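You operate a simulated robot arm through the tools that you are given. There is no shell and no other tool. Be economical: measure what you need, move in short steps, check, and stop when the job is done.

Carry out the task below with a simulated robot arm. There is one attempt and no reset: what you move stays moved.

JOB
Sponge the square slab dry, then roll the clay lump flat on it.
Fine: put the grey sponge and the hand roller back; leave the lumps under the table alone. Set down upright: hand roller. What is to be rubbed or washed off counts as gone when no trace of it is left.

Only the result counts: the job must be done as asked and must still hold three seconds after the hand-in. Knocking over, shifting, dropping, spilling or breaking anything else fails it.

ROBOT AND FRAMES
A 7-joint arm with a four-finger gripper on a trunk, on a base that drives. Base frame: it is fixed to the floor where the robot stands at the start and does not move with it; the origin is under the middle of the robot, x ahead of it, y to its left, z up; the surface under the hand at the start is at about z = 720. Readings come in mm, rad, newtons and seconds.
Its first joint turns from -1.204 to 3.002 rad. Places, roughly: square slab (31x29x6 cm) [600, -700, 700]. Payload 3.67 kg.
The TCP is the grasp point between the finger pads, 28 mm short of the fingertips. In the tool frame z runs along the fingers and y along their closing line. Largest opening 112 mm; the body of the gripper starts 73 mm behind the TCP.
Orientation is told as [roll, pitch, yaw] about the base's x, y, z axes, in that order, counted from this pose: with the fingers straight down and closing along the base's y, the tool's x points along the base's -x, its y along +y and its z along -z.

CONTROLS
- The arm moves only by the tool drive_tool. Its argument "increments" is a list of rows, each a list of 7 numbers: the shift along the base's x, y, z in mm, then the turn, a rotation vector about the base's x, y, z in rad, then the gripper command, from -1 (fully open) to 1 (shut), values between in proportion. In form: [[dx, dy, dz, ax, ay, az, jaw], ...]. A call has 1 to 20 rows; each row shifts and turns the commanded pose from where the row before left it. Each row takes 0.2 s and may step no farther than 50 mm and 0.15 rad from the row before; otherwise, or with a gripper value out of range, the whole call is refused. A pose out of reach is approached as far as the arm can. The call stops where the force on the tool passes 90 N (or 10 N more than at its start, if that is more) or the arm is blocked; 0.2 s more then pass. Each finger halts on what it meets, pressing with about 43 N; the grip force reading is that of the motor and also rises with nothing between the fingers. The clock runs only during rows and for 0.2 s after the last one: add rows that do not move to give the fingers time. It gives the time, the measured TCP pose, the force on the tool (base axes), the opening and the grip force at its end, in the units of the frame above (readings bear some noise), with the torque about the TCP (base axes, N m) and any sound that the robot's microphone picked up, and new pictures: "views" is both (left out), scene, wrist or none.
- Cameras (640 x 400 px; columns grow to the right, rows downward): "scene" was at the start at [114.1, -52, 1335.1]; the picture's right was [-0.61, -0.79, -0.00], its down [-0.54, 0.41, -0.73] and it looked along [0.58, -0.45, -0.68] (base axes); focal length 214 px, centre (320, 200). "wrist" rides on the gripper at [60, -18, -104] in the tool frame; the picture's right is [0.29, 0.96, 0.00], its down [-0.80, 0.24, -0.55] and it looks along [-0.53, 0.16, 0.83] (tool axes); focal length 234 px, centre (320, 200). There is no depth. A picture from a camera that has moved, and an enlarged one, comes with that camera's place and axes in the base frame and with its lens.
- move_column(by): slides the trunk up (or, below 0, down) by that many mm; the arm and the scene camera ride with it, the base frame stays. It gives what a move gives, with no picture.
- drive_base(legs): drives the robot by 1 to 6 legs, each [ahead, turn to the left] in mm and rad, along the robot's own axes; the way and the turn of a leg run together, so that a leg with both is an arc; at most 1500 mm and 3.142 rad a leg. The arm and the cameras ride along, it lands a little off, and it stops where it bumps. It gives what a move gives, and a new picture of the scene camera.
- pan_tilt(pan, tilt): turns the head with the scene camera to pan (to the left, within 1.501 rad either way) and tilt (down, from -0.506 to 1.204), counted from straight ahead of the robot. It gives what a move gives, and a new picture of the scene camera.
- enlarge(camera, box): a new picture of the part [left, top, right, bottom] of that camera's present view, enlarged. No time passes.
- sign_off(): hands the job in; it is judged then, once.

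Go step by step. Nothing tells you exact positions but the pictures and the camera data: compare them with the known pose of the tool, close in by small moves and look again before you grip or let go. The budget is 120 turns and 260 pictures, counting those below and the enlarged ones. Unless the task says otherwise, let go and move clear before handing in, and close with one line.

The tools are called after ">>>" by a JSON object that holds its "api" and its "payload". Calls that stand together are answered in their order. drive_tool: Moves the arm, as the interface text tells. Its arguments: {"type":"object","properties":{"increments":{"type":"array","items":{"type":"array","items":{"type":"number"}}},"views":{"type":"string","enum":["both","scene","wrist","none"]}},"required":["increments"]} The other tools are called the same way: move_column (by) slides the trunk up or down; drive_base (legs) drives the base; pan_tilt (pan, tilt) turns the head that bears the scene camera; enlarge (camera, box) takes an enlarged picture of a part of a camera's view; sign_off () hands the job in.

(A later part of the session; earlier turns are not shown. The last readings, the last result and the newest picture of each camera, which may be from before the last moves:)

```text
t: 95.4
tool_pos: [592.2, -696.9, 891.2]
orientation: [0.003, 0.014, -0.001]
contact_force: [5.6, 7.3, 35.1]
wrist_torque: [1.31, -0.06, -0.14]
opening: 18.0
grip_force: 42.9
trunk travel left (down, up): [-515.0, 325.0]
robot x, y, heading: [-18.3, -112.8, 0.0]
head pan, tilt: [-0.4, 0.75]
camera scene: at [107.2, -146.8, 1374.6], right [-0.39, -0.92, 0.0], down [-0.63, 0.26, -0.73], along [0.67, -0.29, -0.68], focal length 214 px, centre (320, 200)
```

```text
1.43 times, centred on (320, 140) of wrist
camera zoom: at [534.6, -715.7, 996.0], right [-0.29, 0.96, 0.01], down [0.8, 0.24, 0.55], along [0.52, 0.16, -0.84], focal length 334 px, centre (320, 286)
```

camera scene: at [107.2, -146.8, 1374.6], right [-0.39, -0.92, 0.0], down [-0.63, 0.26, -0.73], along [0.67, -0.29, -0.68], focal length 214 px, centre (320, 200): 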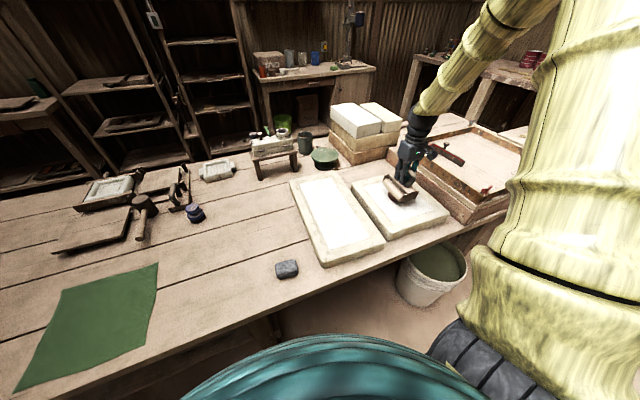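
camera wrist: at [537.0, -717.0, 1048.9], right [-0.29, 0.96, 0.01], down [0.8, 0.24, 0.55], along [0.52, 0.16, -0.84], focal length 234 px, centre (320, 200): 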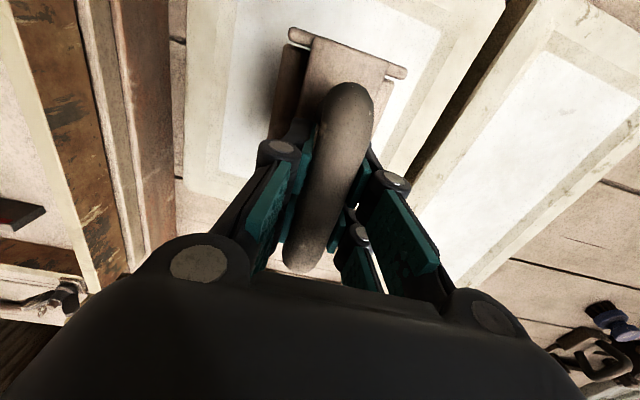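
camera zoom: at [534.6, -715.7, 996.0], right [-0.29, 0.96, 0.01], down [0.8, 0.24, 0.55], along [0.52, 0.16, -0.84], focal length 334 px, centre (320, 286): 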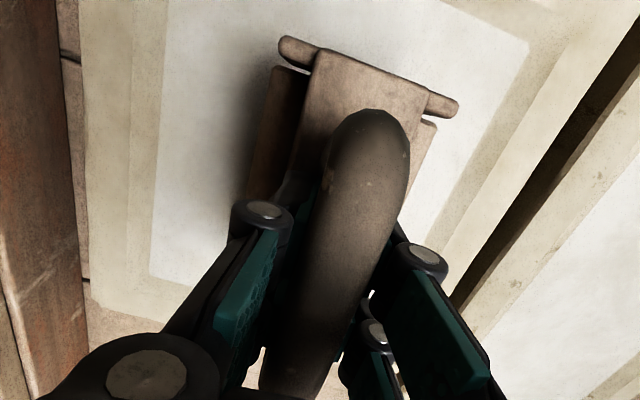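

The roller tipped sideways over the off-centre lump. I lift off and look at both.

>>> {"api": "drive_tool", "payload": {"increments": [[0, 0, 25, 0, 0, 0, 1], [0, 0, 30, 0, 0, 0, 1], [0, 0, 0, 0, 0, 0, 1]], "views": "wrist"}}

>>> {"api": "enlarge", "payload": {"camera": "scene", "box": [360, 140, 440, 220]}}

```text
t: 96.2
tool_pos: [595.8, -702.0, 942.8]
orientation: [0.005, 0.012, -0.001]
contact_force: [0.0, -0.2, -3.4]
wrist_torque: [0.01, 0.01, -0.01]
opening: 16.7
grip_force: 43.2
trunk travel left (down, up): [-515.0, 325.0]
robot x, y, heading: [-11.5, -114.0, -0.001]
head pan, tilt: [-0.4, 0.75]
camera wrist: at [537.9, -720.8, 1047.1], right [-0.29, 0.96, 0.01], down [0.8, 0.24, 0.55], along [0.52, 0.16, -0.84], focal length 234 px, centre (320, 200)
```

wrist: 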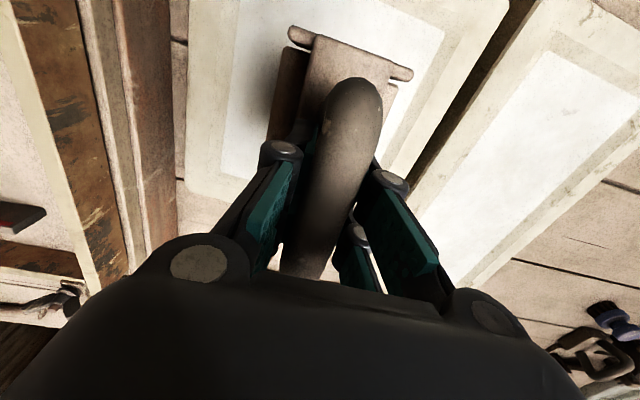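

```text
5.00 times, centred on (400, 180) of scene
camera zoom: at [110.1, -152.4, 1374.5], right [-0.39, -0.92, 0.0], down [-0.63, 0.27, -0.73], along [0.67, -0.28, -0.68], focal length 1072 px, centre (-80, 300)
```

zoom: 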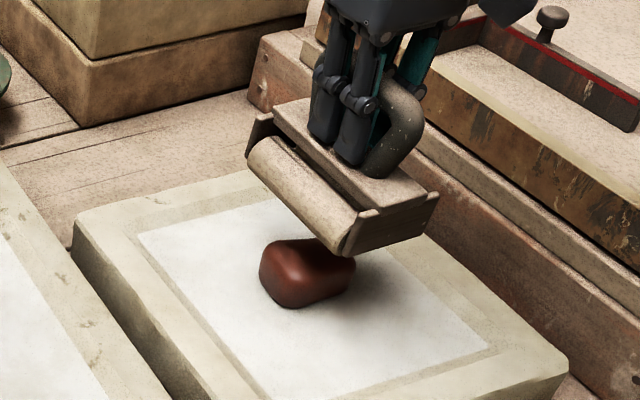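

The lump hasn't changed yet. I'll set the roller on the bare left part of the slab to re-seat the grip lower on the handle.

>>> {"api": "drive_tool", "payload": {"increments": [[0, 43, 0, 0, 0, 0, 1], [0, 43, 0, 0, 0, 0, 1], [0, 0, -30, 0, 0, 0, 1], [0, 0, -30, 0, 0, 0, 1], [0, 0, -12, 0, 0, 0, 1], [0, 0, 0, 0, 0, 0, 1]], "views": "none"}}

>>> {"api": "enlarge", "payload": {"camera": "scene", "box": [340, 140, 440, 240]}}

```text
t: 97.6
tool_pos: [594.4, -615.3, 872.7]
orientation: [0.002, 0.009, 0.0]
contact_force: [-0.6, -0.6, -3.7]
wrist_torque: [-0.02, 0.01, -0.01]
opening: 16.5
grip_force: 42.9
trunk travel left (down, up): [-515.0, 325.0]
robot x, y, heading: [-14.8, -115.1, 0.001]
head pan, tilt: [-0.4, 0.75]
```

```text
4.00 times, centred on (390, 190) of scene
camera zoom: at [109.3, -149.7, 1374.8], right [-0.39, -0.92, 0.0], down [-0.63, 0.27, -0.73], along [0.67, -0.29, -0.68], focal length 858 px, centre (40, 240)
```

zoom: 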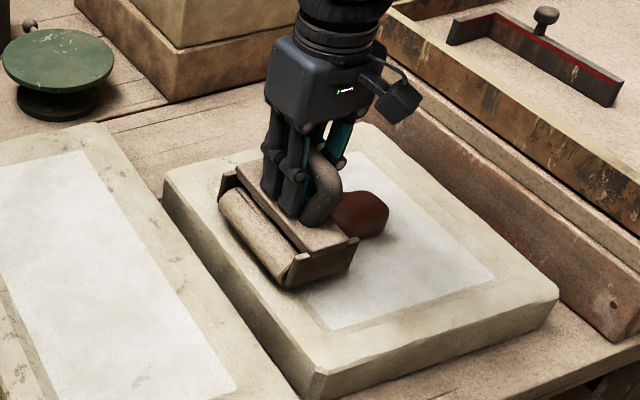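

>>> {"api": "drive_tool", "payload": {"increments": [[0, 0, -6, 0, 0, 0, 1], [0, 0, 0, 0, 0, 0, 1]], "views": "none"}}

>>> {"api": "drive_tool", "payload": {"increments": [[0, 0, -4, 0, 0, 0, 1], [0, 0, 0, 0, 0, 0, 1]], "views": "none"}}

>>> {"api": "drive_tool", "payload": {"increments": [[0, 0, -4, 0, 0, 0, 1], [0, 0, 0, 0, 0, 0, 1]], "views": "none"}}

>>> {"api": "drive_tool", "payload": {"increments": [[0, 0, -4, 0, 0, 0, 1], [0, 0, 0, 0, 0, 0, 1]], "views": "none"}}

>>> {"api": "enlarge", "payload": {"camera": "scene", "box": [340, 140, 440, 240]}}

```text
t: 98.2
tool_pos: [595.3, -614.6, 867.0]
orientation: [0.006, 0.013, 0.0]
contact_force: [-0.3, -0.2, -3.1]
wrist_torque: [0.0, -0.01, 0.03]
opening: 16.8
grip_force: 43.3
trunk travel left (down, up): [-515.0, 325.0]
robot x, y, heading: [-17.9, -113.7, 0.001]
head pan, tilt: [-0.4, 0.75]
```

```text
t: 98.8
tool_pos: [595.1, -614.1, 863.8]
orientation: [0.002, 0.01, -0.002]
contact_force: [0.4, 0.6, 9.0]
wrist_torque: [0.3, 0.67, -0.01]
opening: 16.7
grip_force: 43.5
trunk travel left (down, up): [-515.0, 325.0]
robot x, y, heading: [-15.0, -114.4, -0.003]
head pan, tilt: [-0.4, 0.75]
```

```text
t: 99.4
tool_pos: [596.0, -613.3, 862.3]
orientation: [0.0, 0.004, 0.002]
contact_force: [13.6, -0.9, 34.9]
wrist_torque: [0.92, 0.91, -0.3]
opening: 16.7
grip_force: 42.5
trunk travel left (down, up): [-515.0, 325.0]
robot x, y, heading: [-15.9, -116.7, 0.003]
head pan, tilt: [-0.4, 0.75]
```

```text
t: 100.0
tool_pos: [595.6, -612.8, 858.3]
orientation: [0.001, 0.005, 0.001]
contact_force: [23.0, 0.3, 40.4]
wrist_torque: [1.13, -1.03, -0.45]
opening: 18.0
grip_force: 42.9
trunk travel left (down, up): [-515.0, 325.0]
robot x, y, heading: [-14.7, -115.8, 0.002]
head pan, tilt: [-0.4, 0.75]
```

```text
4.00 times, centred on (390, 190) of scene
camera zoom: at [108.5, -147.6, 1375.0], right [-0.39, -0.92, 0.0], down [-0.63, 0.26, -0.73], along [0.67, -0.29, -0.68], focal length 858 px, centre (40, 240)
```

zoom: 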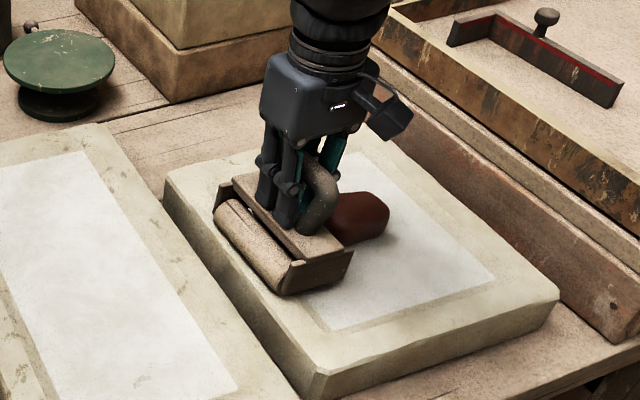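

The roller rests flat on the slab. I release it here and re-grip deeper and better centred.

>>> {"api": "drive_tool", "payload": {"increments": [[0, 0, 3, 0, 0, 0, 1], [0, 0, 0, 0, 0, 0, 0.5], [0, 0, 0, 0, 0, 0, 0.2], [0, 0, 0, 0, 0, 0, 0.2], [0, 0, 25, 0, 0, 0, 0.2], [0, 0, 25, 0, 0, 0, -0.3], [0, 0, 0, 0, 0, 0, -0.5]], "views": "both"}}

>>> {"api": "enlarge", "payload": {"camera": "scene", "box": [340, 140, 440, 240]}}

>>> {"api": "enlarge", "payload": {"camera": "wrist", "box": [200, 0, 440, 280]}}

```text
t: 101.6
tool_pos: [595.7, -612.4, 907.7]
orientation: [0.004, 0.011, 0.001]
contact_force: [0.6, 0.3, -0.5]
wrist_torque: [-0.06, 0.02, -0.01]
opening: 84.2
grip_force: 0.1
trunk travel left (down, up): [-515.0, 325.0]
robot x, y, heading: [-18.1, -114.4, 0.002]
head pan, tilt: [-0.4, 0.75]
camera scene: at [109.5, -150.1, 1374.7], right [-0.39, -0.92, 0.0], down [-0.63, 0.27, -0.73], along [0.67, -0.28, -0.68], focal length 214 px, centre (320, 200)
camera wrist: at [537.0, -631.1, 1011.9], right [-0.29, 0.96, 0.01], down [0.8, 0.24, 0.55], along [0.52, 0.16, -0.84], focal length 234 px, centre (320, 200)
```

scene: 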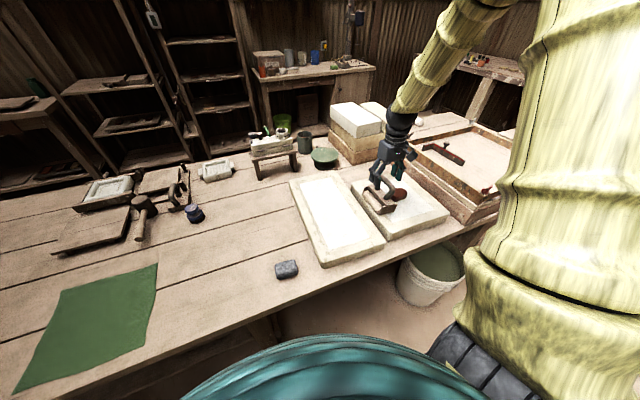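
wrist: 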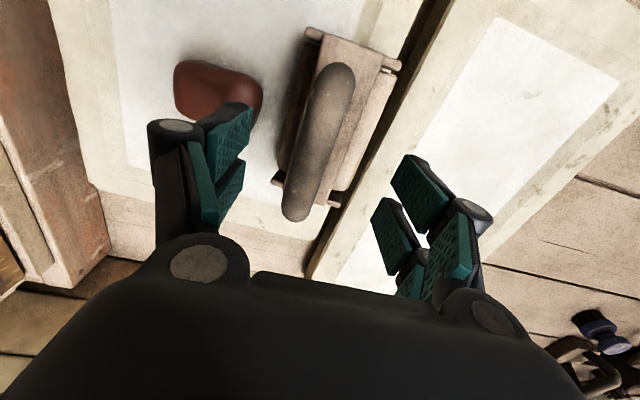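

```text
4.00 times, centred on (390, 190) of scene
camera zoom: at [109.5, -150.1, 1374.7], right [-0.39, -0.92, 0.0], down [-0.63, 0.27, -0.73], along [0.67, -0.28, -0.68], focal length 858 px, centre (40, 240)
```

zoom: 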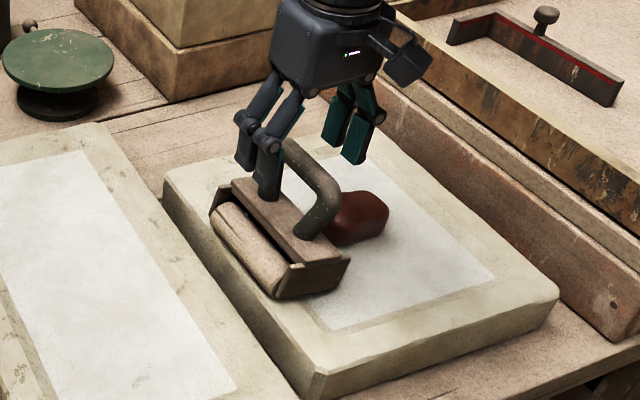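

```text
1.43 times, centred on (320, 140) of wrist
camera zoom: at [537.0, -631.1, 1011.9], right [-0.29, 0.96, 0.01], down [0.8, 0.24, 0.55], along [0.52, 0.16, -0.84], focal length 334 px, centre (320, 286)
```

zoom: 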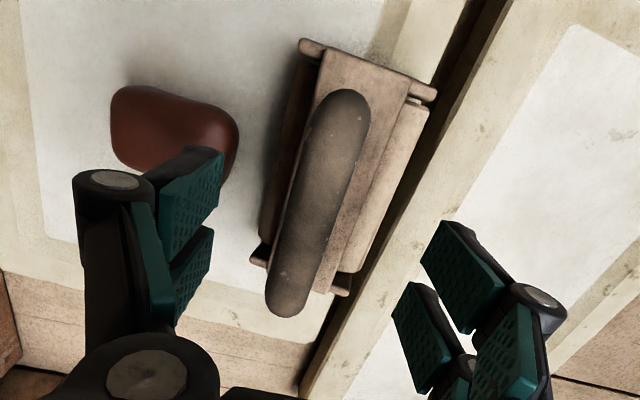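

The roller leans because one side sits on the slab's border. I'll close around the handle with a bit of slack, press the fingertips onto the body top to level it, then grip.

>>> {"api": "drive_tool", "payload": {"increments": [[-2, -4, -20, 0, 0, 0, -0.5], [0, 0, -25, 0, 0, 0, -0.5], [0, 0, 0, 0, 0, 0, 0], [0, 0, 0, 0, 0, 0, 0.4], [0, 0, 0, 0, 0, 0, 0.52], [0, 0, 0, 0, 0, 0, 0.52]], "views": "wrist"}}

>>> {"api": "drive_tool", "payload": {"increments": [[0, 0, -5, 0, 0, 0, 0.52], [0, 0, 0, 0, 0, 0, 0.52]], "views": "none"}}

>>> {"api": "drive_tool", "payload": {"increments": [[0, 0, -4, 0, 0, 0, 0.52], [0, 0, 0, 0, 0, 0, 0.52]], "views": "none"}}

>>> {"api": "enlarge", "payload": {"camera": "scene", "box": [340, 140, 440, 240]}}

```text
t: 103.0
tool_pos: [594.6, -616.6, 863.4]
orientation: [0.005, 0.009, 0.001]
contact_force: [0.2, 0.2, 0.1]
wrist_torque: [0.0, 0.0, 0.0]
opening: 26.7
grip_force: 0.1
trunk travel left (down, up): [-515.0, 325.0]
robot x, y, heading: [-17.0, -115.8, 0.0]
head pan, tilt: [-0.4, 0.75]
camera wrist: at [535.9, -635.6, 968.5], right [-0.29, 0.96, 0.01], down [0.8, 0.24, 0.55], along [0.52, 0.16, -0.84], focal length 234 px, centre (320, 200)
```

wrist: 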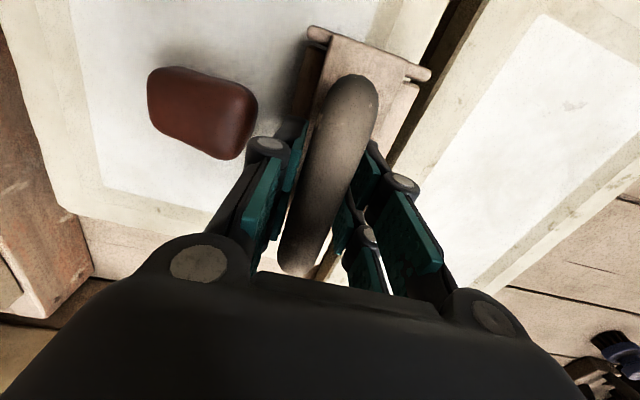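

```text
t: 103.6
tool_pos: [593.2, -618.1, 858.8]
orientation: [0.004, 0.009, -0.002]
contact_force: [0.4, 0.5, -1.0]
wrist_torque: [0.0, 0.03, 0.02]
opening: 26.9
grip_force: 0.1
trunk travel left (down, up): [-515.0, 325.0]
robot x, y, heading: [-13.2, -114.5, -0.004]
head pan, tilt: [-0.4, 0.75]
```

```text
t: 104.2
tool_pos: [593.4, -617.1, 855.5]
orientation: [0.003, 0.008, 0.002]
contact_force: [0.7, 0.2, 18.8]
wrist_torque: [0.39, -0.32, 0.01]
opening: 26.6
grip_force: 0.1
trunk travel left (down, up): [-515.0, 325.0]
robot x, y, heading: [-13.9, -116.6, -0.001]
head pan, tilt: [-0.4, 0.75]
```

```text
4.00 times, centred on (390, 190) of scene
camera zoom: at [108.1, -148.9, 1375.2], right [-0.39, -0.92, 0.0], down [-0.63, 0.27, -0.73], along [0.67, -0.29, -0.68], focal length 858 px, centre (40, 240)
```

zoom: 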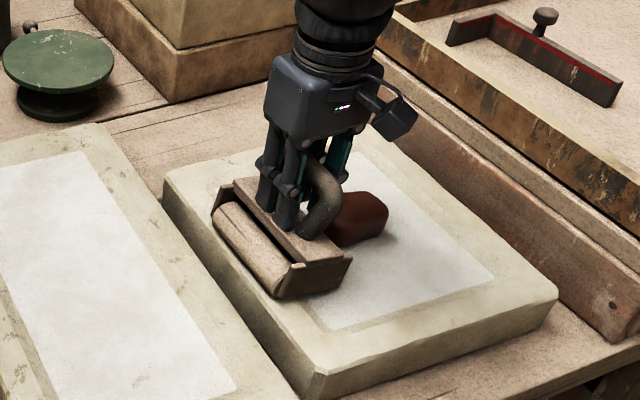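

>>> {"api": "drive_tool", "payload": {"increments": [[0, 0, -3, 0, 0, 0, 0.52], [0, 0, 0, 0, 0, 0, 0.52]], "views": "wrist"}}

>>> {"api": "enlarge", "payload": {"camera": "scene", "box": [340, 140, 440, 240]}}

```text
t: 104.8
tool_pos: [593.1, -616.1, 855.7]
orientation: [0.0, 0.006, 0.003]
contact_force: [4.4, 3.4, 34.5]
wrist_torque: [0.7, -0.32, 0.17]
opening: 24.2
grip_force: 21.3
trunk travel left (down, up): [-515.0, 325.0]
robot x, y, heading: [-16.3, -118.0, 0.002]
head pan, tilt: [-0.4, 0.75]
camera wrist: at [534.3, -633.6, 960.6], right [-0.29, 0.96, 0.0], down [0.8, 0.24, 0.55], along [0.53, 0.16, -0.84], focal length 234 px, centre (320, 200)
```

wrist: 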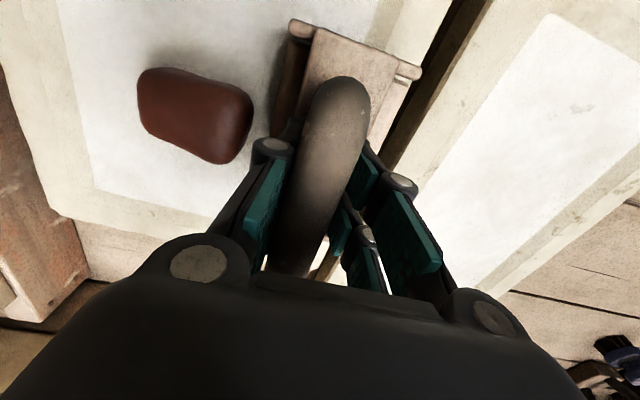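

```text
4.00 times, centred on (390, 190) of scene
camera zoom: at [106.6, -147.2, 1375.7], right [-0.39, -0.92, 0.0], down [-0.63, 0.26, -0.73], along [0.67, -0.29, -0.68], focal length 858 px, centre (40, 240)
```

zoom: 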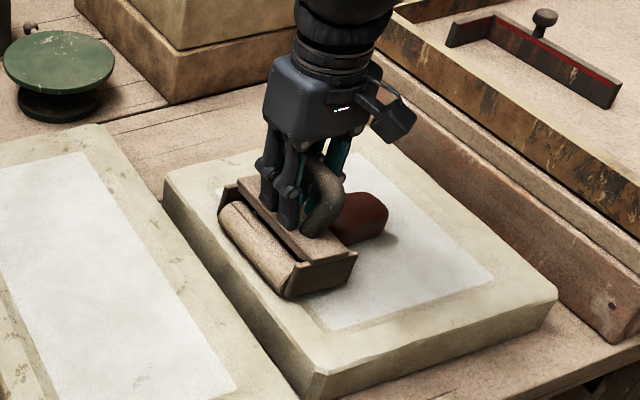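

The roller is now level with the fingertips seated. Close firmly, then lift.

>>> {"api": "drive_tool", "payload": {"increments": [[0, 0, 0, 0, 0, 0, 0.8], [0, 0, 0, 0, 0, 0, 1], [0, 0, 0, 0, 0, 0, 1], [0, 0, 20, 0, 0, 0, 1], [0, 0, 30, 0, 0, 0, 1], [0, 0, 20, 0, 0, 0, 1], [0, 0, 0, 0, 0, 0, 1]], "views": "wrist"}}

>>> {"api": "enlarge", "payload": {"camera": "scene", "box": [340, 120, 440, 220]}}

```text
t: 106.4
tool_pos: [593.7, -615.6, 920.0]
orientation: [0.002, 0.012, 0.001]
contact_force: [0.5, 0.4, -2.7]
wrist_torque: [0.0, -0.01, 0.0]
opening: 17.7
grip_force: 42.6
trunk travel left (down, up): [-515.0, 325.0]
robot x, y, heading: [-17.2, -118.9, -0.005]
head pan, tilt: [-0.4, 0.75]
camera wrist: at [534.9, -635.2, 1025.0], right [-0.29, 0.96, 0.01], down [0.8, 0.24, 0.55], along [0.52, 0.16, -0.84], focal length 234 px, centre (320, 200)
```

wrist: 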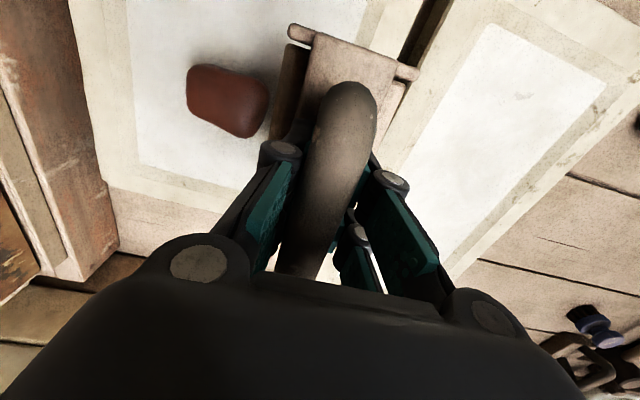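

```text
4.00 times, centred on (390, 170) of scene
camera zoom: at [109.6, -149.7, 1374.7], right [-0.39, -0.92, 0.0], down [-0.63, 0.27, -0.73], along [0.67, -0.29, -0.68], focal length 858 px, centre (40, 320)
```

zoom: 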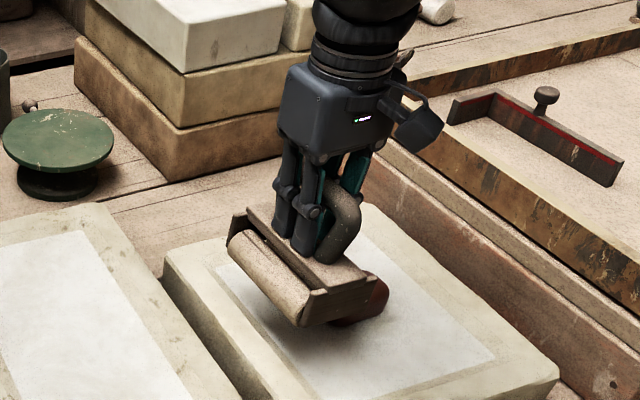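

Firmly held with fingertips seated. Move over the lump and press lightly.

>>> {"api": "drive_tool", "payload": {"increments": [[2, -30, 0, 0, 0, 0, 1], [2, -30, 0, 0, 0, 0, 1], [1, -28, 0, 0, 0, 0, 1], [0, 0, -20, 0, 0, 0, 1], [0, 0, -6, 0, 0, 0, 1], [0, 0, 0, 0, 0, 0, 1]], "views": "none"}}

>>> {"api": "drive_tool", "payload": {"increments": [[0, 0, -4, 0, 0, 0, 1], [0, 0, 0, 0, 0, 0, 1]], "views": "none"}}

>>> {"api": "enlarge", "payload": {"camera": "scene", "box": [360, 130, 440, 220]}}

```text
t: 107.8
tool_pos: [598.6, -705.6, 893.9]
orientation: [0.004, 0.011, -0.001]
contact_force: [0.7, 0.5, -3.9]
wrist_torque: [0.0, 0.0, 0.0]
opening: 17.5
grip_force: 43.6
trunk travel left (down, up): [-515.0, 325.0]
robot x, y, heading: [-17.3, -116.0, -0.002]
head pan, tilt: [-0.4, 0.75]
```

```text
t: 108.4
tool_pos: [599.1, -706.1, 889.9]
orientation: [0.003, 0.011, 0.0]
contact_force: [0.0, -0.3, -3.8]
wrist_torque: [-0.02, 0.0, -0.01]
opening: 17.5
grip_force: 43.0
trunk travel left (down, up): [-515.0, 325.0]
robot x, y, heading: [-13.2, -115.1, 0.001]
head pan, tilt: [-0.4, 0.75]
```

```text
4.44 times, centred on (400, 175) of scene
camera zoom: at [109.4, -150.1, 1374.8], right [-0.39, -0.92, 0.0], down [-0.63, 0.27, -0.73], along [0.67, -0.28, -0.68], focal length 953 px, centre (-36, 311)
```

zoom: 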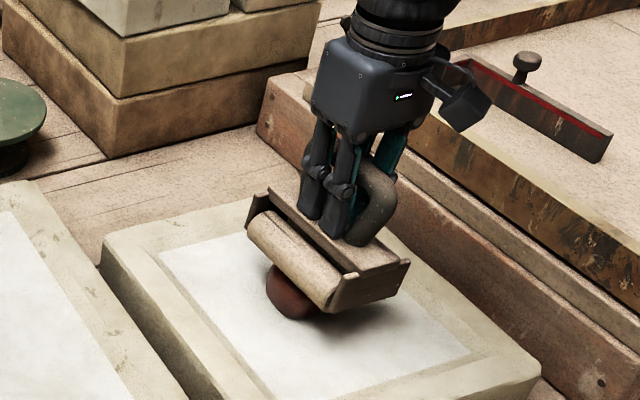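

Almost touching. Lower a little and begin gentle rolling strokes along y.

>>> {"api": "drive_tool", "payload": {"increments": [[0, 0, -4, 0, 0, 0, 1], [0, 12, -1, 0, 0, 0, 1], [0, 12, 0, 0, 0, 0, 1], [0, -12, 0, 0, 0, 0, 1], [0, -12, 0, 0, 0, 0, 1], [0, -12, 0, 0, 0, 0, 1], [0, -12, 0, 0, 0, 0, 1], [0, 12, 0, 0, 0, 0, 1], [0, 12, 0, 0, 0, 0, 1], [0, 0, 0, 0, 0, 0, 1]], "views": "wrist"}}

>>> {"api": "enlarge", "payload": {"camera": "scene", "box": [360, 130, 440, 220]}}

```text
t: 110.6
tool_pos: [598.2, -705.3, 886.9]
orientation: [0.002, 0.01, 0.002]
contact_force: [9.3, 1.4, 27.8]
wrist_torque: [0.41, -0.44, -0.02]
opening: 17.6
grip_force: 42.8
trunk travel left (down, up): [-515.0, 325.0]
robot x, y, heading: [-15.2, -116.0, -0.002]
head pan, tilt: [-0.4, 0.75]
camera wrist: at [539.5, -722.8, 992.5], right [-0.29, 0.96, 0.0], down [0.8, 0.24, 0.55], along [0.52, 0.16, -0.84], focal length 234 px, centre (320, 200)
```

wrist: 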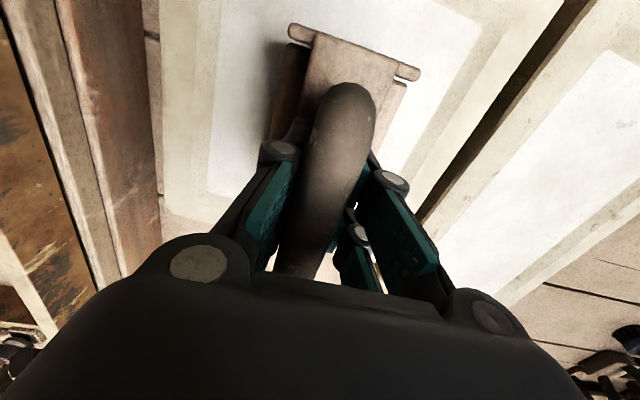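

```text
4.44 times, centred on (400, 175) of scene
camera zoom: at [108.3, -147.8, 1375.0], right [-0.39, -0.92, 0.0], down [-0.63, 0.27, -0.73], along [0.67, -0.29, -0.68], focal length 953 px, centre (-36, 311)
```

zoom: 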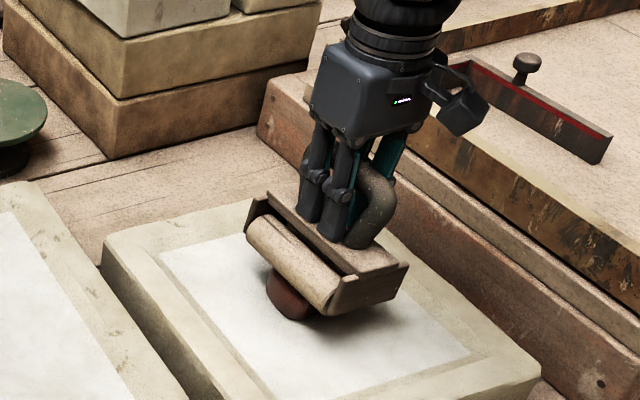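

Stable now. I continue with longer strokes, pressing a bit deeper each pass.

>>> {"api": "drive_tool", "payload": {"increments": [[0, 20, -1, 0, 0, 0, 1], [0, 20, 0, 0, 0, 0, 1], [0, -20, 0, 0, 0, 0, 1], [0, -20, 0, 0, 0, 0, 1], [0, -20, 0, 0, 0, 0, 1], [0, -20, 0, 0, 0, 0, 1], [0, 20, -1, 0, 0, 0, 1], [0, 20, 0, 0, 0, 0, 1], [0, 20, 0, 0, 0, 0, 1], [0, 20, 0, 0, 0, 0, 1], [0, -20, -1, 0, 0, 0, 1], [0, -20, 0, 0, 0, 0, 1], [0, -20, 0, 0, 0, 0, 1], [0, -20, 0, 0, 0, 0, 1], [0, 20, -1, 0, 0, 0, 1], [0, 20, 0, 0, 0, 0, 1], [0, 0, 0, 0, 0, 0, 1]], "views": "wrist"}}

>>> {"api": "enlarge", "payload": {"camera": "scene", "box": [360, 130, 440, 220]}}

```text
t: 114.2
tool_pos: [596.4, -704.6, 881.9]
orientation: [0.004, 0.008, 0.001]
contact_force: [-0.3, -0.8, -0.9]
wrist_torque: [-0.08, -0.03, 0.0]
opening: 17.4
grip_force: 42.8
trunk travel left (down, up): [-515.0, 325.0]
robot x, y, heading: [-15.1, -113.3, -0.004]
head pan, tilt: [-0.4, 0.75]
camera wrist: at [538.6, -723.5, 987.0], right [-0.29, 0.96, 0.01], down [0.8, 0.24, 0.55], along [0.52, 0.16, -0.84], focal length 234 px, centre (320, 200)
```

wrist: 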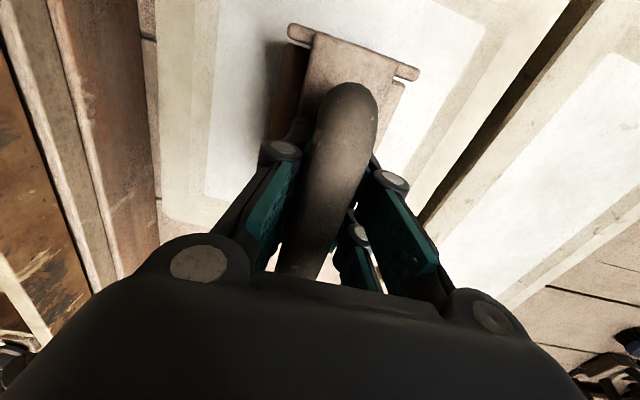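

```text
4.44 times, centred on (400, 175) of scene
camera zoom: at [109.4, -150.1, 1374.8], right [-0.39, -0.92, 0.0], down [-0.63, 0.27, -0.73], along [0.67, -0.29, -0.68], focal length 953 px, centre (-36, 311)
```

zoom: 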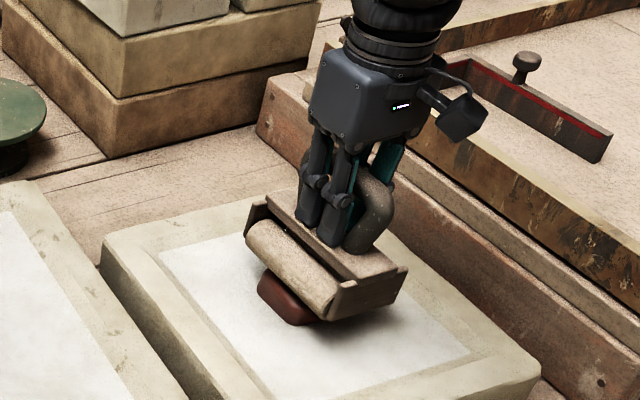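

The lump is flattening. Continue with progressive lowering.

>>> {"api": "drive_tool", "payload": {"increments": [[0, 25, -3, 0, 0, 0, 1], [0, 20, 0, 0, 0, 0, 1], [0, -22, -2, 0, 0, 0, 1], [0, -23, 0, 0, 0, 0, 1], [0, -23, 0, 0, 0, 0, 1], [0, -22, 0, 0, 0, 0, 1], [0, 22, -2, 0, 0, 0, 1], [0, 23, 0, 0, 0, 0, 1], [0, 23, 0, 0, 0, 0, 1], [0, 22, 0, 0, 0, 0, 1], [0, -22, -2, 0, 0, 0, 1], [0, -23, 0, 0, 0, 0, 1], [0, -23, 0, 0, 0, 0, 1], [0, -22, 0, 0, 0, 0, 1], [0, 22, -2, 0, 0, 0, 1], [0, 23, 0, 0, 0, 0, 1], [0, 23, 0, 0, 0, 0, 1], [0, -23, 0, 0, 0, 0, 1], [0, 0, 0, 0, 0, 0, 1]], "views": "wrist"}}

>>> {"api": "enlarge", "payload": {"camera": "scene", "box": [360, 130, 440, 220]}}

```text
t: 118.2
tool_pos: [599.5, -703.0, 868.7]
orientation: [0.004, 0.013, 0.003]
contact_force: [-1.1, 0.2, 1.9]
wrist_torque: [0.1, 0.0, 0.07]
opening: 17.7
grip_force: 42.8
trunk travel left (down, up): [-515.0, 325.0]
robot x, y, heading: [-12.0, -116.9, 0.003]
head pan, tilt: [-0.4, 0.75]
camera wrist: at [540.3, -721.9, 973.9], right [-0.29, 0.96, 0.01], down [0.8, 0.24, 0.54], along [0.52, 0.16, -0.84], focal length 234 px, centre (320, 200)
```

wrist: 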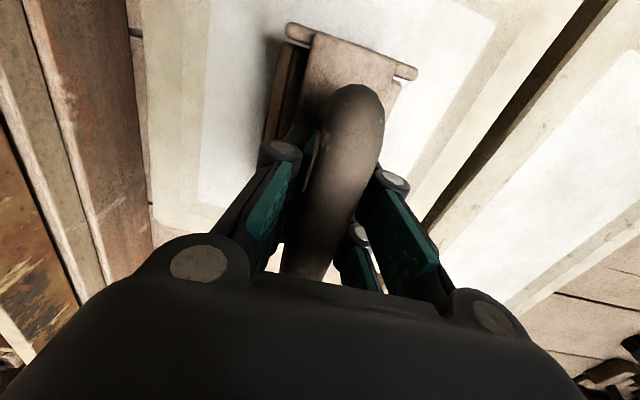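

```text
4.44 times, centred on (400, 175) of scene
camera zoom: at [110.2, -148.2, 1374.2], right [-0.39, -0.92, 0.0], down [-0.63, 0.27, -0.73], along [0.67, -0.29, -0.68], focal length 953 px, centre (-36, 311)
```

zoom: 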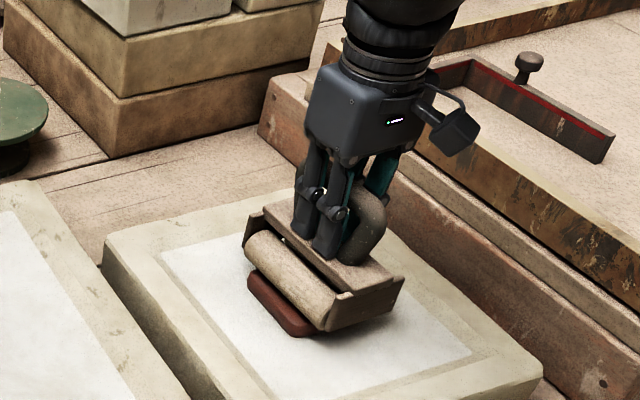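

Now about 14 mm thick. Continue.

>>> {"api": "drive_tool", "payload": {"increments": [[0, 25, -2, 0, 0, 0, 1], [0, 25, 0, 0, 0, 0, 1], [0, -25, -1, 0, 0, 0, 1], [0, -25, 0, 0, 0, 0, 1], [0, -25, 0, 0, 0, 0, 1], [0, -25, 0, 0, 0, 0, 1], [0, 25, -2, 0, 0, 0, 1], [0, 25, 0, 0, 0, 0, 1], [0, 25, 0, 0, 0, 0, 1], [0, 25, 0, 0, 0, 0, 1], [0, -25, -1, 0, 0, 0, 1], [0, -25, 0, 0, 0, 0, 1], [0, -25, 0, 0, 0, 0, 1], [0, -25, 0, 0, 0, 0, 1], [0, 25, -1, 0, 0, 0, 1], [0, 25, 0, 0, 0, 0, 1], [0, 25, 0, 0, 0, 0, 1], [0, -20, 0, 0, 0, 0, 1], [0, 0, 0, 0, 0, 0, 1]], "views": "none"}}

>>> {"api": "enlarge", "payload": {"camera": "scene", "box": [360, 130, 440, 220]}}

```text
t: 122.2
tool_pos: [598.7, -699.4, 865.4]
orientation: [0.003, 0.013, 0.001]
contact_force: [-2.2, 0.4, 4.6]
wrist_torque: [-0.09, 0.43, 0.0]
opening: 18.1
grip_force: 42.9
trunk travel left (down, up): [-515.0, 325.0]
robot x, y, heading: [-13.7, -117.0, -0.004]
head pan, tilt: [-0.4, 0.75]
```

```text
4.44 times, centred on (400, 175) of scene
camera zoom: at [109.1, -148.9, 1374.7], right [-0.39, -0.92, 0.0], down [-0.63, 0.27, -0.73], along [0.67, -0.29, -0.68], focal length 953 px, centre (-36, 311)
```

zoom: 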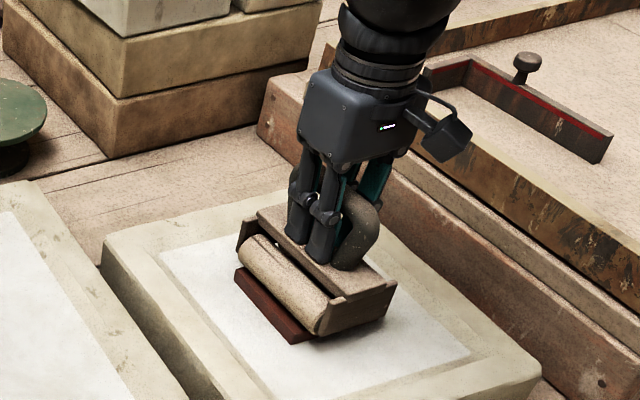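

>>> {"api": "drive_tool", "payload": {"increments": [[0, 25, -2, 0, 0, 0, 1], [0, 25, 0, 0, 0, 0, 1], [0, -25, -1, 0, 0, 0, 1], [0, -25, 0, 0, 0, 0, 1], [0, -25, 0, 0, 0, 0, 1], [0, -25, 0, 0, 0, 0, 1], [0, -10, 0, 0, 0, 0, 1], [0, 25, -1, 0, 0, 0, 1], [0, 25, 0, 0, 0, 0, 1], [0, 25, 0, 0, 0, 0, 1], [0, 25, 0, 0, 0, 0, 1], [0, 10, 0, 0, 0, 0, 1], [0, -25, -1, 0, 0, 0, 1], [0, -25, 0, 0, 0, 0, 1], [0, -25, 0, 0, 0, 0, 1], [0, 0, 0, 0, 0, 0, 1]], "views": "wrist"}}

>>> {"api": "enlarge", "payload": {"camera": "scene", "box": [360, 130, 440, 220]}}

```text
t: 125.6
tool_pos: [597.7, -723.1, 865.4]
orientation: [-0.002, 0.005, 0.002]
contact_force: [18.3, 0.8, 67.0]
wrist_torque: [0.35, -1.42, 0.03]
opening: 17.9
grip_force: 43.2
trunk travel left (down, up): [-515.0, 325.0]
robot x, y, heading: [-13.6, -115.3, -0.001]
head pan, tilt: [-0.4, 0.75]
camera wrist: at [538.5, -741.4, 969.2], right [-0.29, 0.96, 0.0], down [0.8, 0.24, 0.55], along [0.53, 0.16, -0.84], focal length 234 px, centre (320, 200)
```

wrist: 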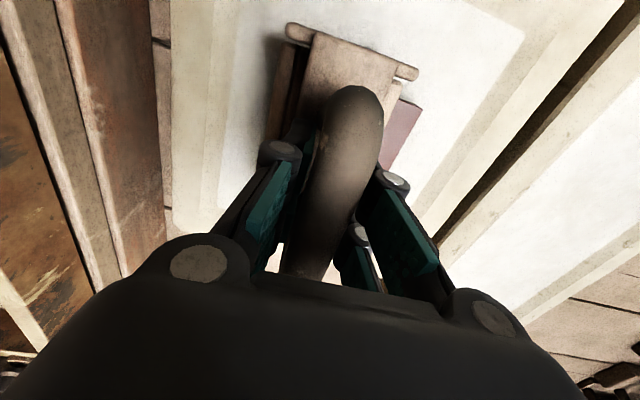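

```text
4.44 times, centred on (400, 175) of scene
camera zoom: at [106.2, -145.1, 1375.3], right [-0.39, -0.92, 0.0], down [-0.63, 0.26, -0.73], along [0.68, -0.29, -0.68], focal length 953 px, centre (-36, 311)
```

zoom: 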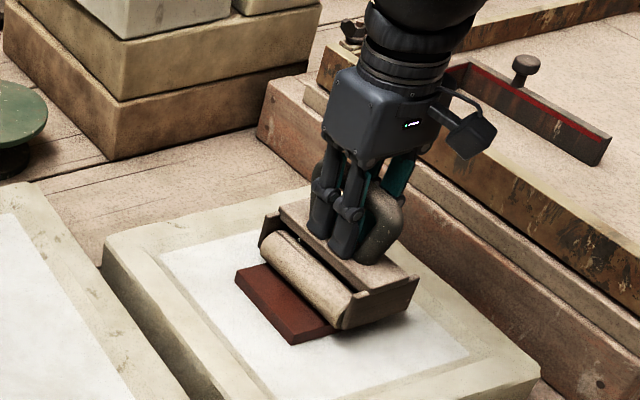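

The clay is now a flat slab and no longer yields. I lift the roller and inspect.

>>> {"api": "drive_tool", "payload": {"increments": [[0, 0, 10, 0, 0, 0, 1], [0, 0, 30, 0, 0, 0, 1], [0, 0, 30, 0, 0, 0, 1], [0, 45, 10, 0, 0, 0, 1], [0, 45, 0, 0, 0, 0, 1], [0, 45, 0, 0, 0, 0, 1], [0, 45, 0, 0, 0, 0, 1], [0, 0, 0, 0, 0, 0, 1]], "views": "wrist"}}

>>> {"api": "enlarge", "payload": {"camera": "scene", "box": [340, 120, 460, 240]}}

```text
t: 127.4
tool_pos: [599.5, -546.9, 936.1]
orientation: [0.004, 0.012, 0.0]
contact_force: [0.3, 0.3, -4.3]
wrist_torque: [0.02, -0.01, 0.03]
opening: 18.1
grip_force: 42.9
trunk travel left (down, up): [-515.0, 325.0]
robot x, y, heading: [-14.6, -118.4, -0.003]
head pan, tilt: [-0.4, 0.75]
camera wrist: at [540.9, -565.9, 1041.7], right [-0.29, 0.96, 0.01], down [0.8, 0.24, 0.55], along [0.52, 0.16, -0.84], focal length 234 px, centre (320, 200)
```

wrist: 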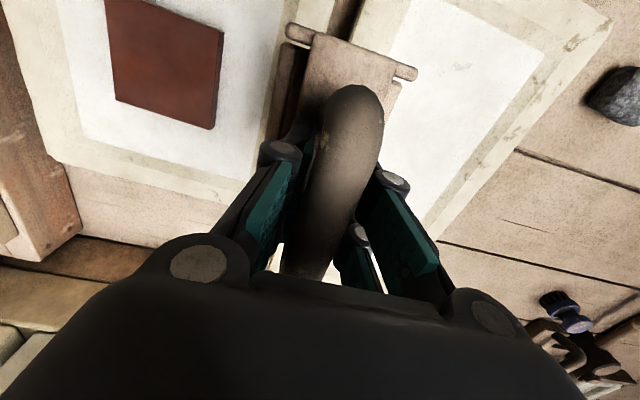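

```text
3.33 times, centred on (400, 180) of scene
camera zoom: at [109.6, -151.0, 1374.7], right [-0.39, -0.92, 0.0], down [-0.63, 0.27, -0.73], along [0.67, -0.28, -0.68], focal length 715 px, centre (53, 267)
```

zoom: 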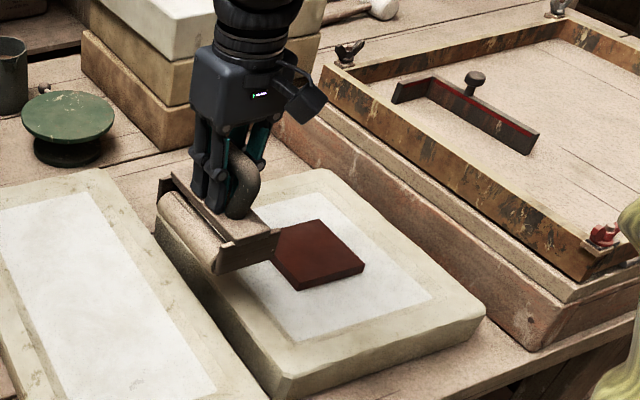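

Clay is a flat even sheet. Now returning the roller to its home pose (720,−217, yaw 0.132).

>>> {"api": "drive_tool", "payload": {"increments": [[13, 36, 0, 0, 0, 0.015, 1], [13, 36, 0, 0, 0, 0.015, 1], [13, 36, 0, 0, 0, 0.015, 1], [13, 36, 0, 0, 0, 0.015, 1], [13, 37, 0, 0, 0, 0.015, 1], [14, 37, 0, 0, 0, 0.015, 1], [14, 37, 0, 0, 0, 0.014, 1], [14, 37, 0, 0, 0, 0.014, 1], [13, 37, 0, 0, 0, 0.014, 1], [0, 0, -40, 0, 0, 0, 1], [0, 0, -40, 0, 0, 0, 1], [0, 0, -20, 0, 0, 0, 1], [0, 0, 0, 0, 0, 0, 1]], "views": "both"}}

>>> {"api": "enlarge", "payload": {"camera": "scene", "box": [240, 160, 320, 240]}}

```text
t: 130.2
tool_pos: [719.0, -217.1, 838.6]
orientation: [0.001, 0.011, 0.132]
contact_force: [-0.3, -0.6, -3.7]
wrist_torque: [0.01, 0.0, 0.01]
opening: 17.9
grip_force: 42.9
trunk travel left (down, up): [-515.0, 325.0]
robot x, y, heading: [-14.4, -116.8, -0.001]
head pan, tilt: [-0.4, 0.75]
camera scene: at [109.4, -149.3, 1374.8], right [-0.39, -0.92, 0.0], down [-0.63, 0.27, -0.73], along [0.67, -0.29, -0.68], focal length 214 px, centre (320, 200)
camera wrist: at [663.2, -242.9, 943.2], right [-0.41, 0.91, 0.01], down [0.76, 0.34, 0.55], along [0.5, 0.23, -0.84], focal length 234 px, centre (320, 200)
```

scene: 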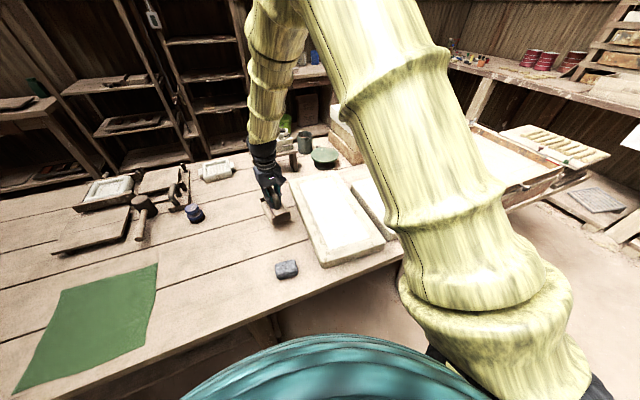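
wrist: 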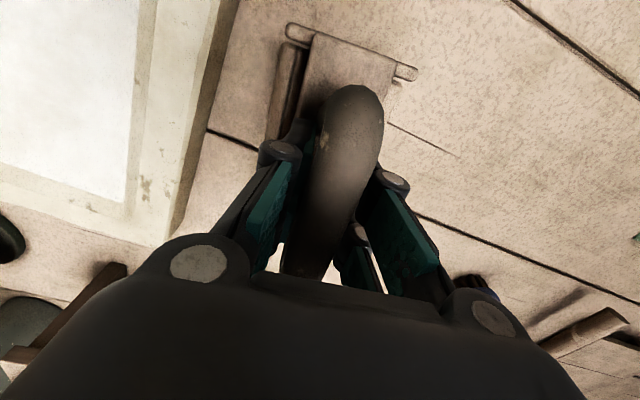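

```text
5.00 times, centred on (280, 200) of scene
camera zoom: at [109.4, -149.3, 1374.8], right [-0.39, -0.92, 0.0], down [-0.63, 0.27, -0.73], along [0.67, -0.29, -0.68], focal length 1072 px, centre (520, 200)
```

zoom: 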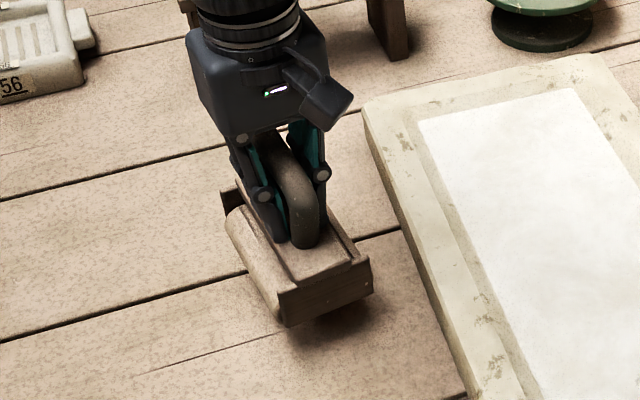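

Slight yaw tweak to match the original, then lowering to contact.

>>> {"api": "drive_tool", "payload": {"increments": [[0, 0, -15, 0, 0, -0.03, 1], [0, 0, -7, 0, 0, 0, 1], [0, 0, 0, 0, 0, 0, 1]], "views": "none"}}

>>> {"api": "drive_tool", "payload": {"increments": [[0, 0, -3, 0, 0, 0, 1], [0, 0, 0, 0, 0, 0, 1]], "views": "none"}}

>>> {"api": "drive_tool", "payload": {"increments": [[0, 0, -3, 0, 0, 0, 1], [0, 0, 0, 0, 0, 0, 1]], "views": "wrist"}}

>>> {"api": "enlarge", "payload": {"camera": "scene", "box": [240, 170, 320, 240]}}

```text
t: 131.0
tool_pos: [718.5, -217.5, 816.8]
orientation: [0.004, 0.01, 0.102]
contact_force: [0.3, -0.8, -2.8]
wrist_torque: [0.01, -0.01, -0.01]
opening: 17.5
grip_force: 42.7
trunk travel left (down, up): [-515.0, 325.0]
robot x, y, heading: [-17.2, -116.6, -0.001]
head pan, tilt: [-0.4, 0.75]
```

```text
t: 131.6
tool_pos: [719.8, -216.4, 814.0]
orientation: [0.004, 0.01, 0.104]
contact_force: [-0.1, -0.7, -4.0]
wrist_torque: [-0.01, -0.01, -0.02]
opening: 17.7
grip_force: 43.4
trunk travel left (down, up): [-515.0, 325.0]
robot x, y, heading: [-16.9, -119.5, -0.003]
head pan, tilt: [-0.4, 0.75]
```

```text
t: 132.2
tool_pos: [718.0, -217.1, 809.3]
orientation: [0.004, 0.012, 0.102]
contact_force: [-0.6, 0.6, -2.3]
wrist_torque: [0.01, -0.03, -0.01]
opening: 17.9
grip_force: 42.9
trunk travel left (down, up): [-515.0, 325.0]
robot x, y, heading: [-14.5, -117.8, 0.003]
head pan, tilt: [-0.4, 0.75]
camera wrist: at [662.0, -241.0, 914.8], right [-0.38, 0.92, 0.01], down [0.77, 0.32, 0.55], along [0.5, 0.21, -0.84], focal length 234 px, centre (320, 200)
```

wrist: 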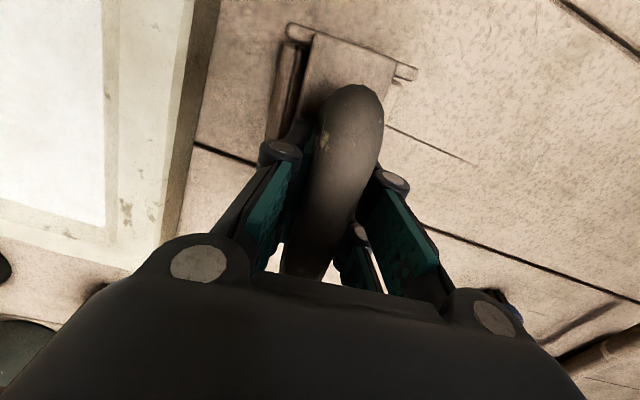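

```text
5.71 times, centred on (280, 205) of scene
camera zoom: at [109.5, -149.5, 1374.8], right [-0.39, -0.92, 0.0], down [-0.63, 0.27, -0.73], along [0.67, -0.29, -0.68], focal length 1226 px, centre (549, 171)
```

zoom: 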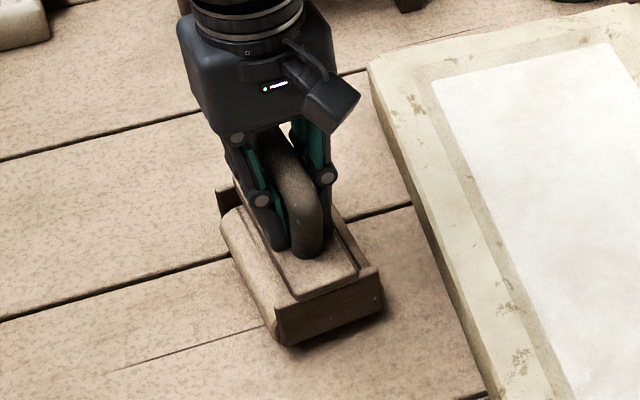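

Matches the original picture almost exactly. Lower to touch.

>>> {"api": "drive_tool", "payload": {"increments": [[0, 0, -2, 0, 0, 0, 1], [0, 0, 0, 0, 0, 0, 1]], "views": "none"}}

>>> {"api": "drive_tool", "payload": {"increments": [[0, 0, -1.5, 0, 0, 0, 1], [0, 0, 0, 0, 0, 0, 1]], "views": "none"}}

```text
t: 132.8
tool_pos: [718.5, -217.6, 808.6]
orientation: [0.004, 0.012, 0.103]
contact_force: [0.6, -0.7, -3.0]
wrist_torque: [0.01, 0.02, -0.03]
opening: 17.7
grip_force: 43.1
trunk travel left (down, up): [-515.0, 325.0]
robot x, y, heading: [-14.3, -116.3, -0.003]
head pan, tilt: [-0.4, 0.75]
```

```text
t: 133.4
tool_pos: [717.9, -216.8, 807.9]
orientation: [0.003, 0.01, 0.103]
contact_force: [-1.1, -0.2, -2.9]
wrist_torque: [-0.02, -0.03, -0.01]
opening: 17.9
grip_force: 42.3
trunk travel left (down, up): [-515.0, 325.0]
robot x, y, heading: [-12.9, -115.0, 0.001]
head pan, tilt: [-0.4, 0.75]
```

>>> {"api": "drive_tool", "payload": {"increments": [[0, 0, -1.5, 0, 0, 0, 1], [0, 0, 0, 0, 0, 0, 1]], "views": "none"}}

>>> {"api": "drive_tool", "payload": {"increments": [[0, 0, -1.5, 0, 0, 0, 1], [0, 0, 0, 0, 0, 0, 1]], "views": "none"}}

>>> {"api": "enlarge", "payload": {"camera": "scene", "box": [240, 170, 320, 240]}}

```text
t: 134.0
tool_pos: [718.4, -216.5, 805.4]
orientation: [0.003, 0.01, 0.103]
contact_force: [0.2, 0.0, -3.1]
wrist_torque: [0.01, -0.02, -0.01]
opening: 17.8
grip_force: 42.5
trunk travel left (down, up): [-515.0, 325.0]
robot x, y, heading: [-15.4, -119.3, -0.004]
head pan, tilt: [-0.4, 0.75]
```

```text
t: 134.6
tool_pos: [717.7, -215.9, 804.6]
orientation: [0.003, 0.013, 0.101]
contact_force: [-0.5, -0.6, -3.1]
wrist_torque: [-0.02, -0.02, 0.04]
opening: 17.8
grip_force: 43.0
trunk travel left (down, up): [-515.0, 325.0]
robot x, y, heading: [-12.3, -118.4, -0.002]
head pan, tilt: [-0.4, 0.75]
```

```text
5.71 times, centred on (280, 205) of scene
camera zoom: at [109.6, -149.5, 1374.8], right [-0.39, -0.92, 0.0], down [-0.63, 0.27, -0.73], along [0.67, -0.29, -0.68], focal length 1226 px, centre (549, 171)
```

zoom: 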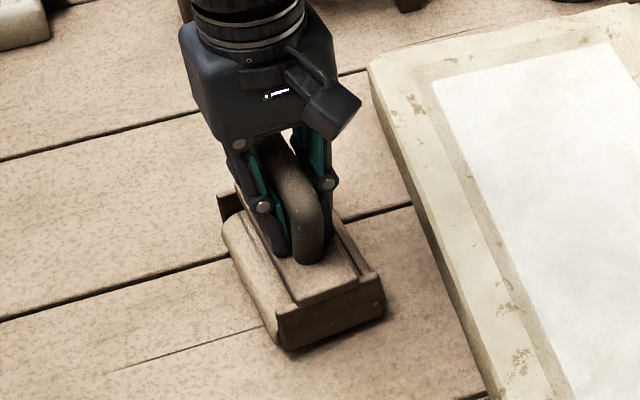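

>>> {"api": "drive_tool", "payload": {"increments": [[0, 0, -1.5, 0, 0, 0, 1], [0, 0, 0, 0, 0, 0, 1]], "views": "none"}}

>>> {"api": "drive_tool", "payload": {"increments": [[0, 0, -1, 0, 0, 0, 1], [0, 0, 0, 0, 0, 0, 1]], "views": "none"}}

```text
t: 135.2
tool_pos: [717.1, -216.6, 803.4]
orientation: [0.003, 0.01, 0.104]
contact_force: [-0.4, -0.6, 1.8]
wrist_torque: [-0.16, 0.27, -0.02]
opening: 17.5
grip_force: 43.2
trunk travel left (down, up): [-515.0, 325.0]
robot x, y, heading: [-15.7, -120.0, -0.005]
head pan, tilt: [-0.4, 0.75]
```

```text
t: 135.8
tool_pos: [719.1, -215.8, 803.4]
orientation: [0.001, 0.009, 0.102]
contact_force: [-0.8, 0.2, 12.8]
wrist_torque: [-0.25, 0.99, 0.01]
opening: 17.6
grip_force: 42.7
trunk travel left (down, up): [-515.0, 325.0]
robot x, y, heading: [-14.1, -116.1, 0.002]
head pan, tilt: [-0.4, 0.75]
```

Contact made. Release gently with slight slack, let it settle, then rise straight up.

>>> {"api": "drive_tool", "payload": {"increments": [[0, 0, 0, 0, 0, 0, 0.62], [0, 0, 0, 0, 0, 0, 0.52], [0, 0, 0, 0, 0, 0, 0.45], [0, 0, 0, 0, 0, 0, 0.45]], "views": "wrist"}}

>>> {"api": "enlarge", "payload": {"camera": "scene", "box": [240, 170, 320, 240]}}

```text
t: 136.8
tool_pos: [717.7, -216.4, 802.4]
orientation: [0.003, 0.011, 0.102]
contact_force: [1.4, 0.5, 9.9]
wrist_torque: [-0.01, -0.1, 0.01]
opening: 31.0
grip_force: 0.0
trunk travel left (down, up): [-515.0, 325.0]
robot x, y, heading: [-17.5, -118.0, -0.001]
head pan, tilt: [-0.4, 0.75]
camera wrist: at [661.9, -241.0, 907.6], right [-0.38, 0.92, 0.01], down [0.77, 0.32, 0.55], along [0.5, 0.21, -0.84], focal length 234 px, centre (320, 200)
```

wrist: 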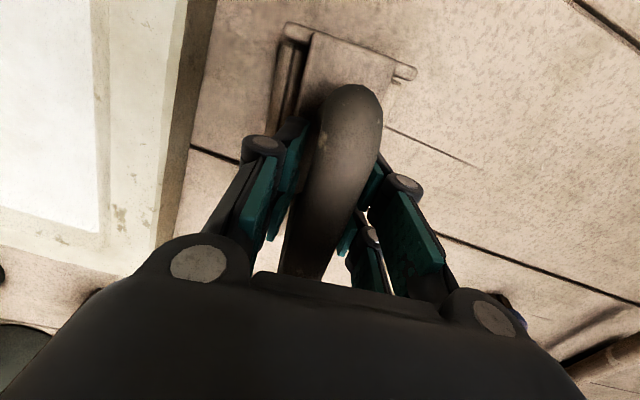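

```text
5.71 times, centred on (280, 205) of scene
camera zoom: at [108.7, -149.4, 1374.9], right [-0.39, -0.92, 0.0], down [-0.63, 0.27, -0.73], along [0.67, -0.29, -0.68], focal length 1226 px, centre (549, 171)
```

zoom: 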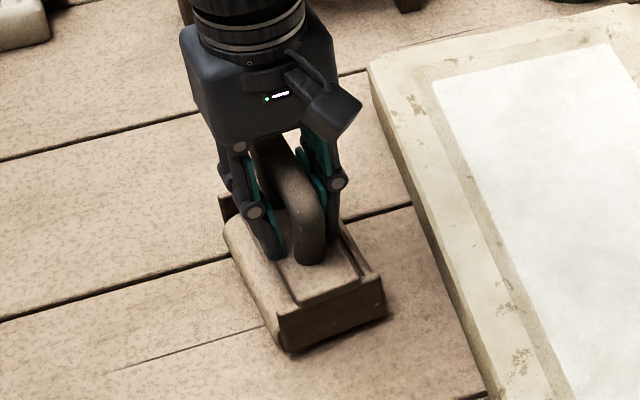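

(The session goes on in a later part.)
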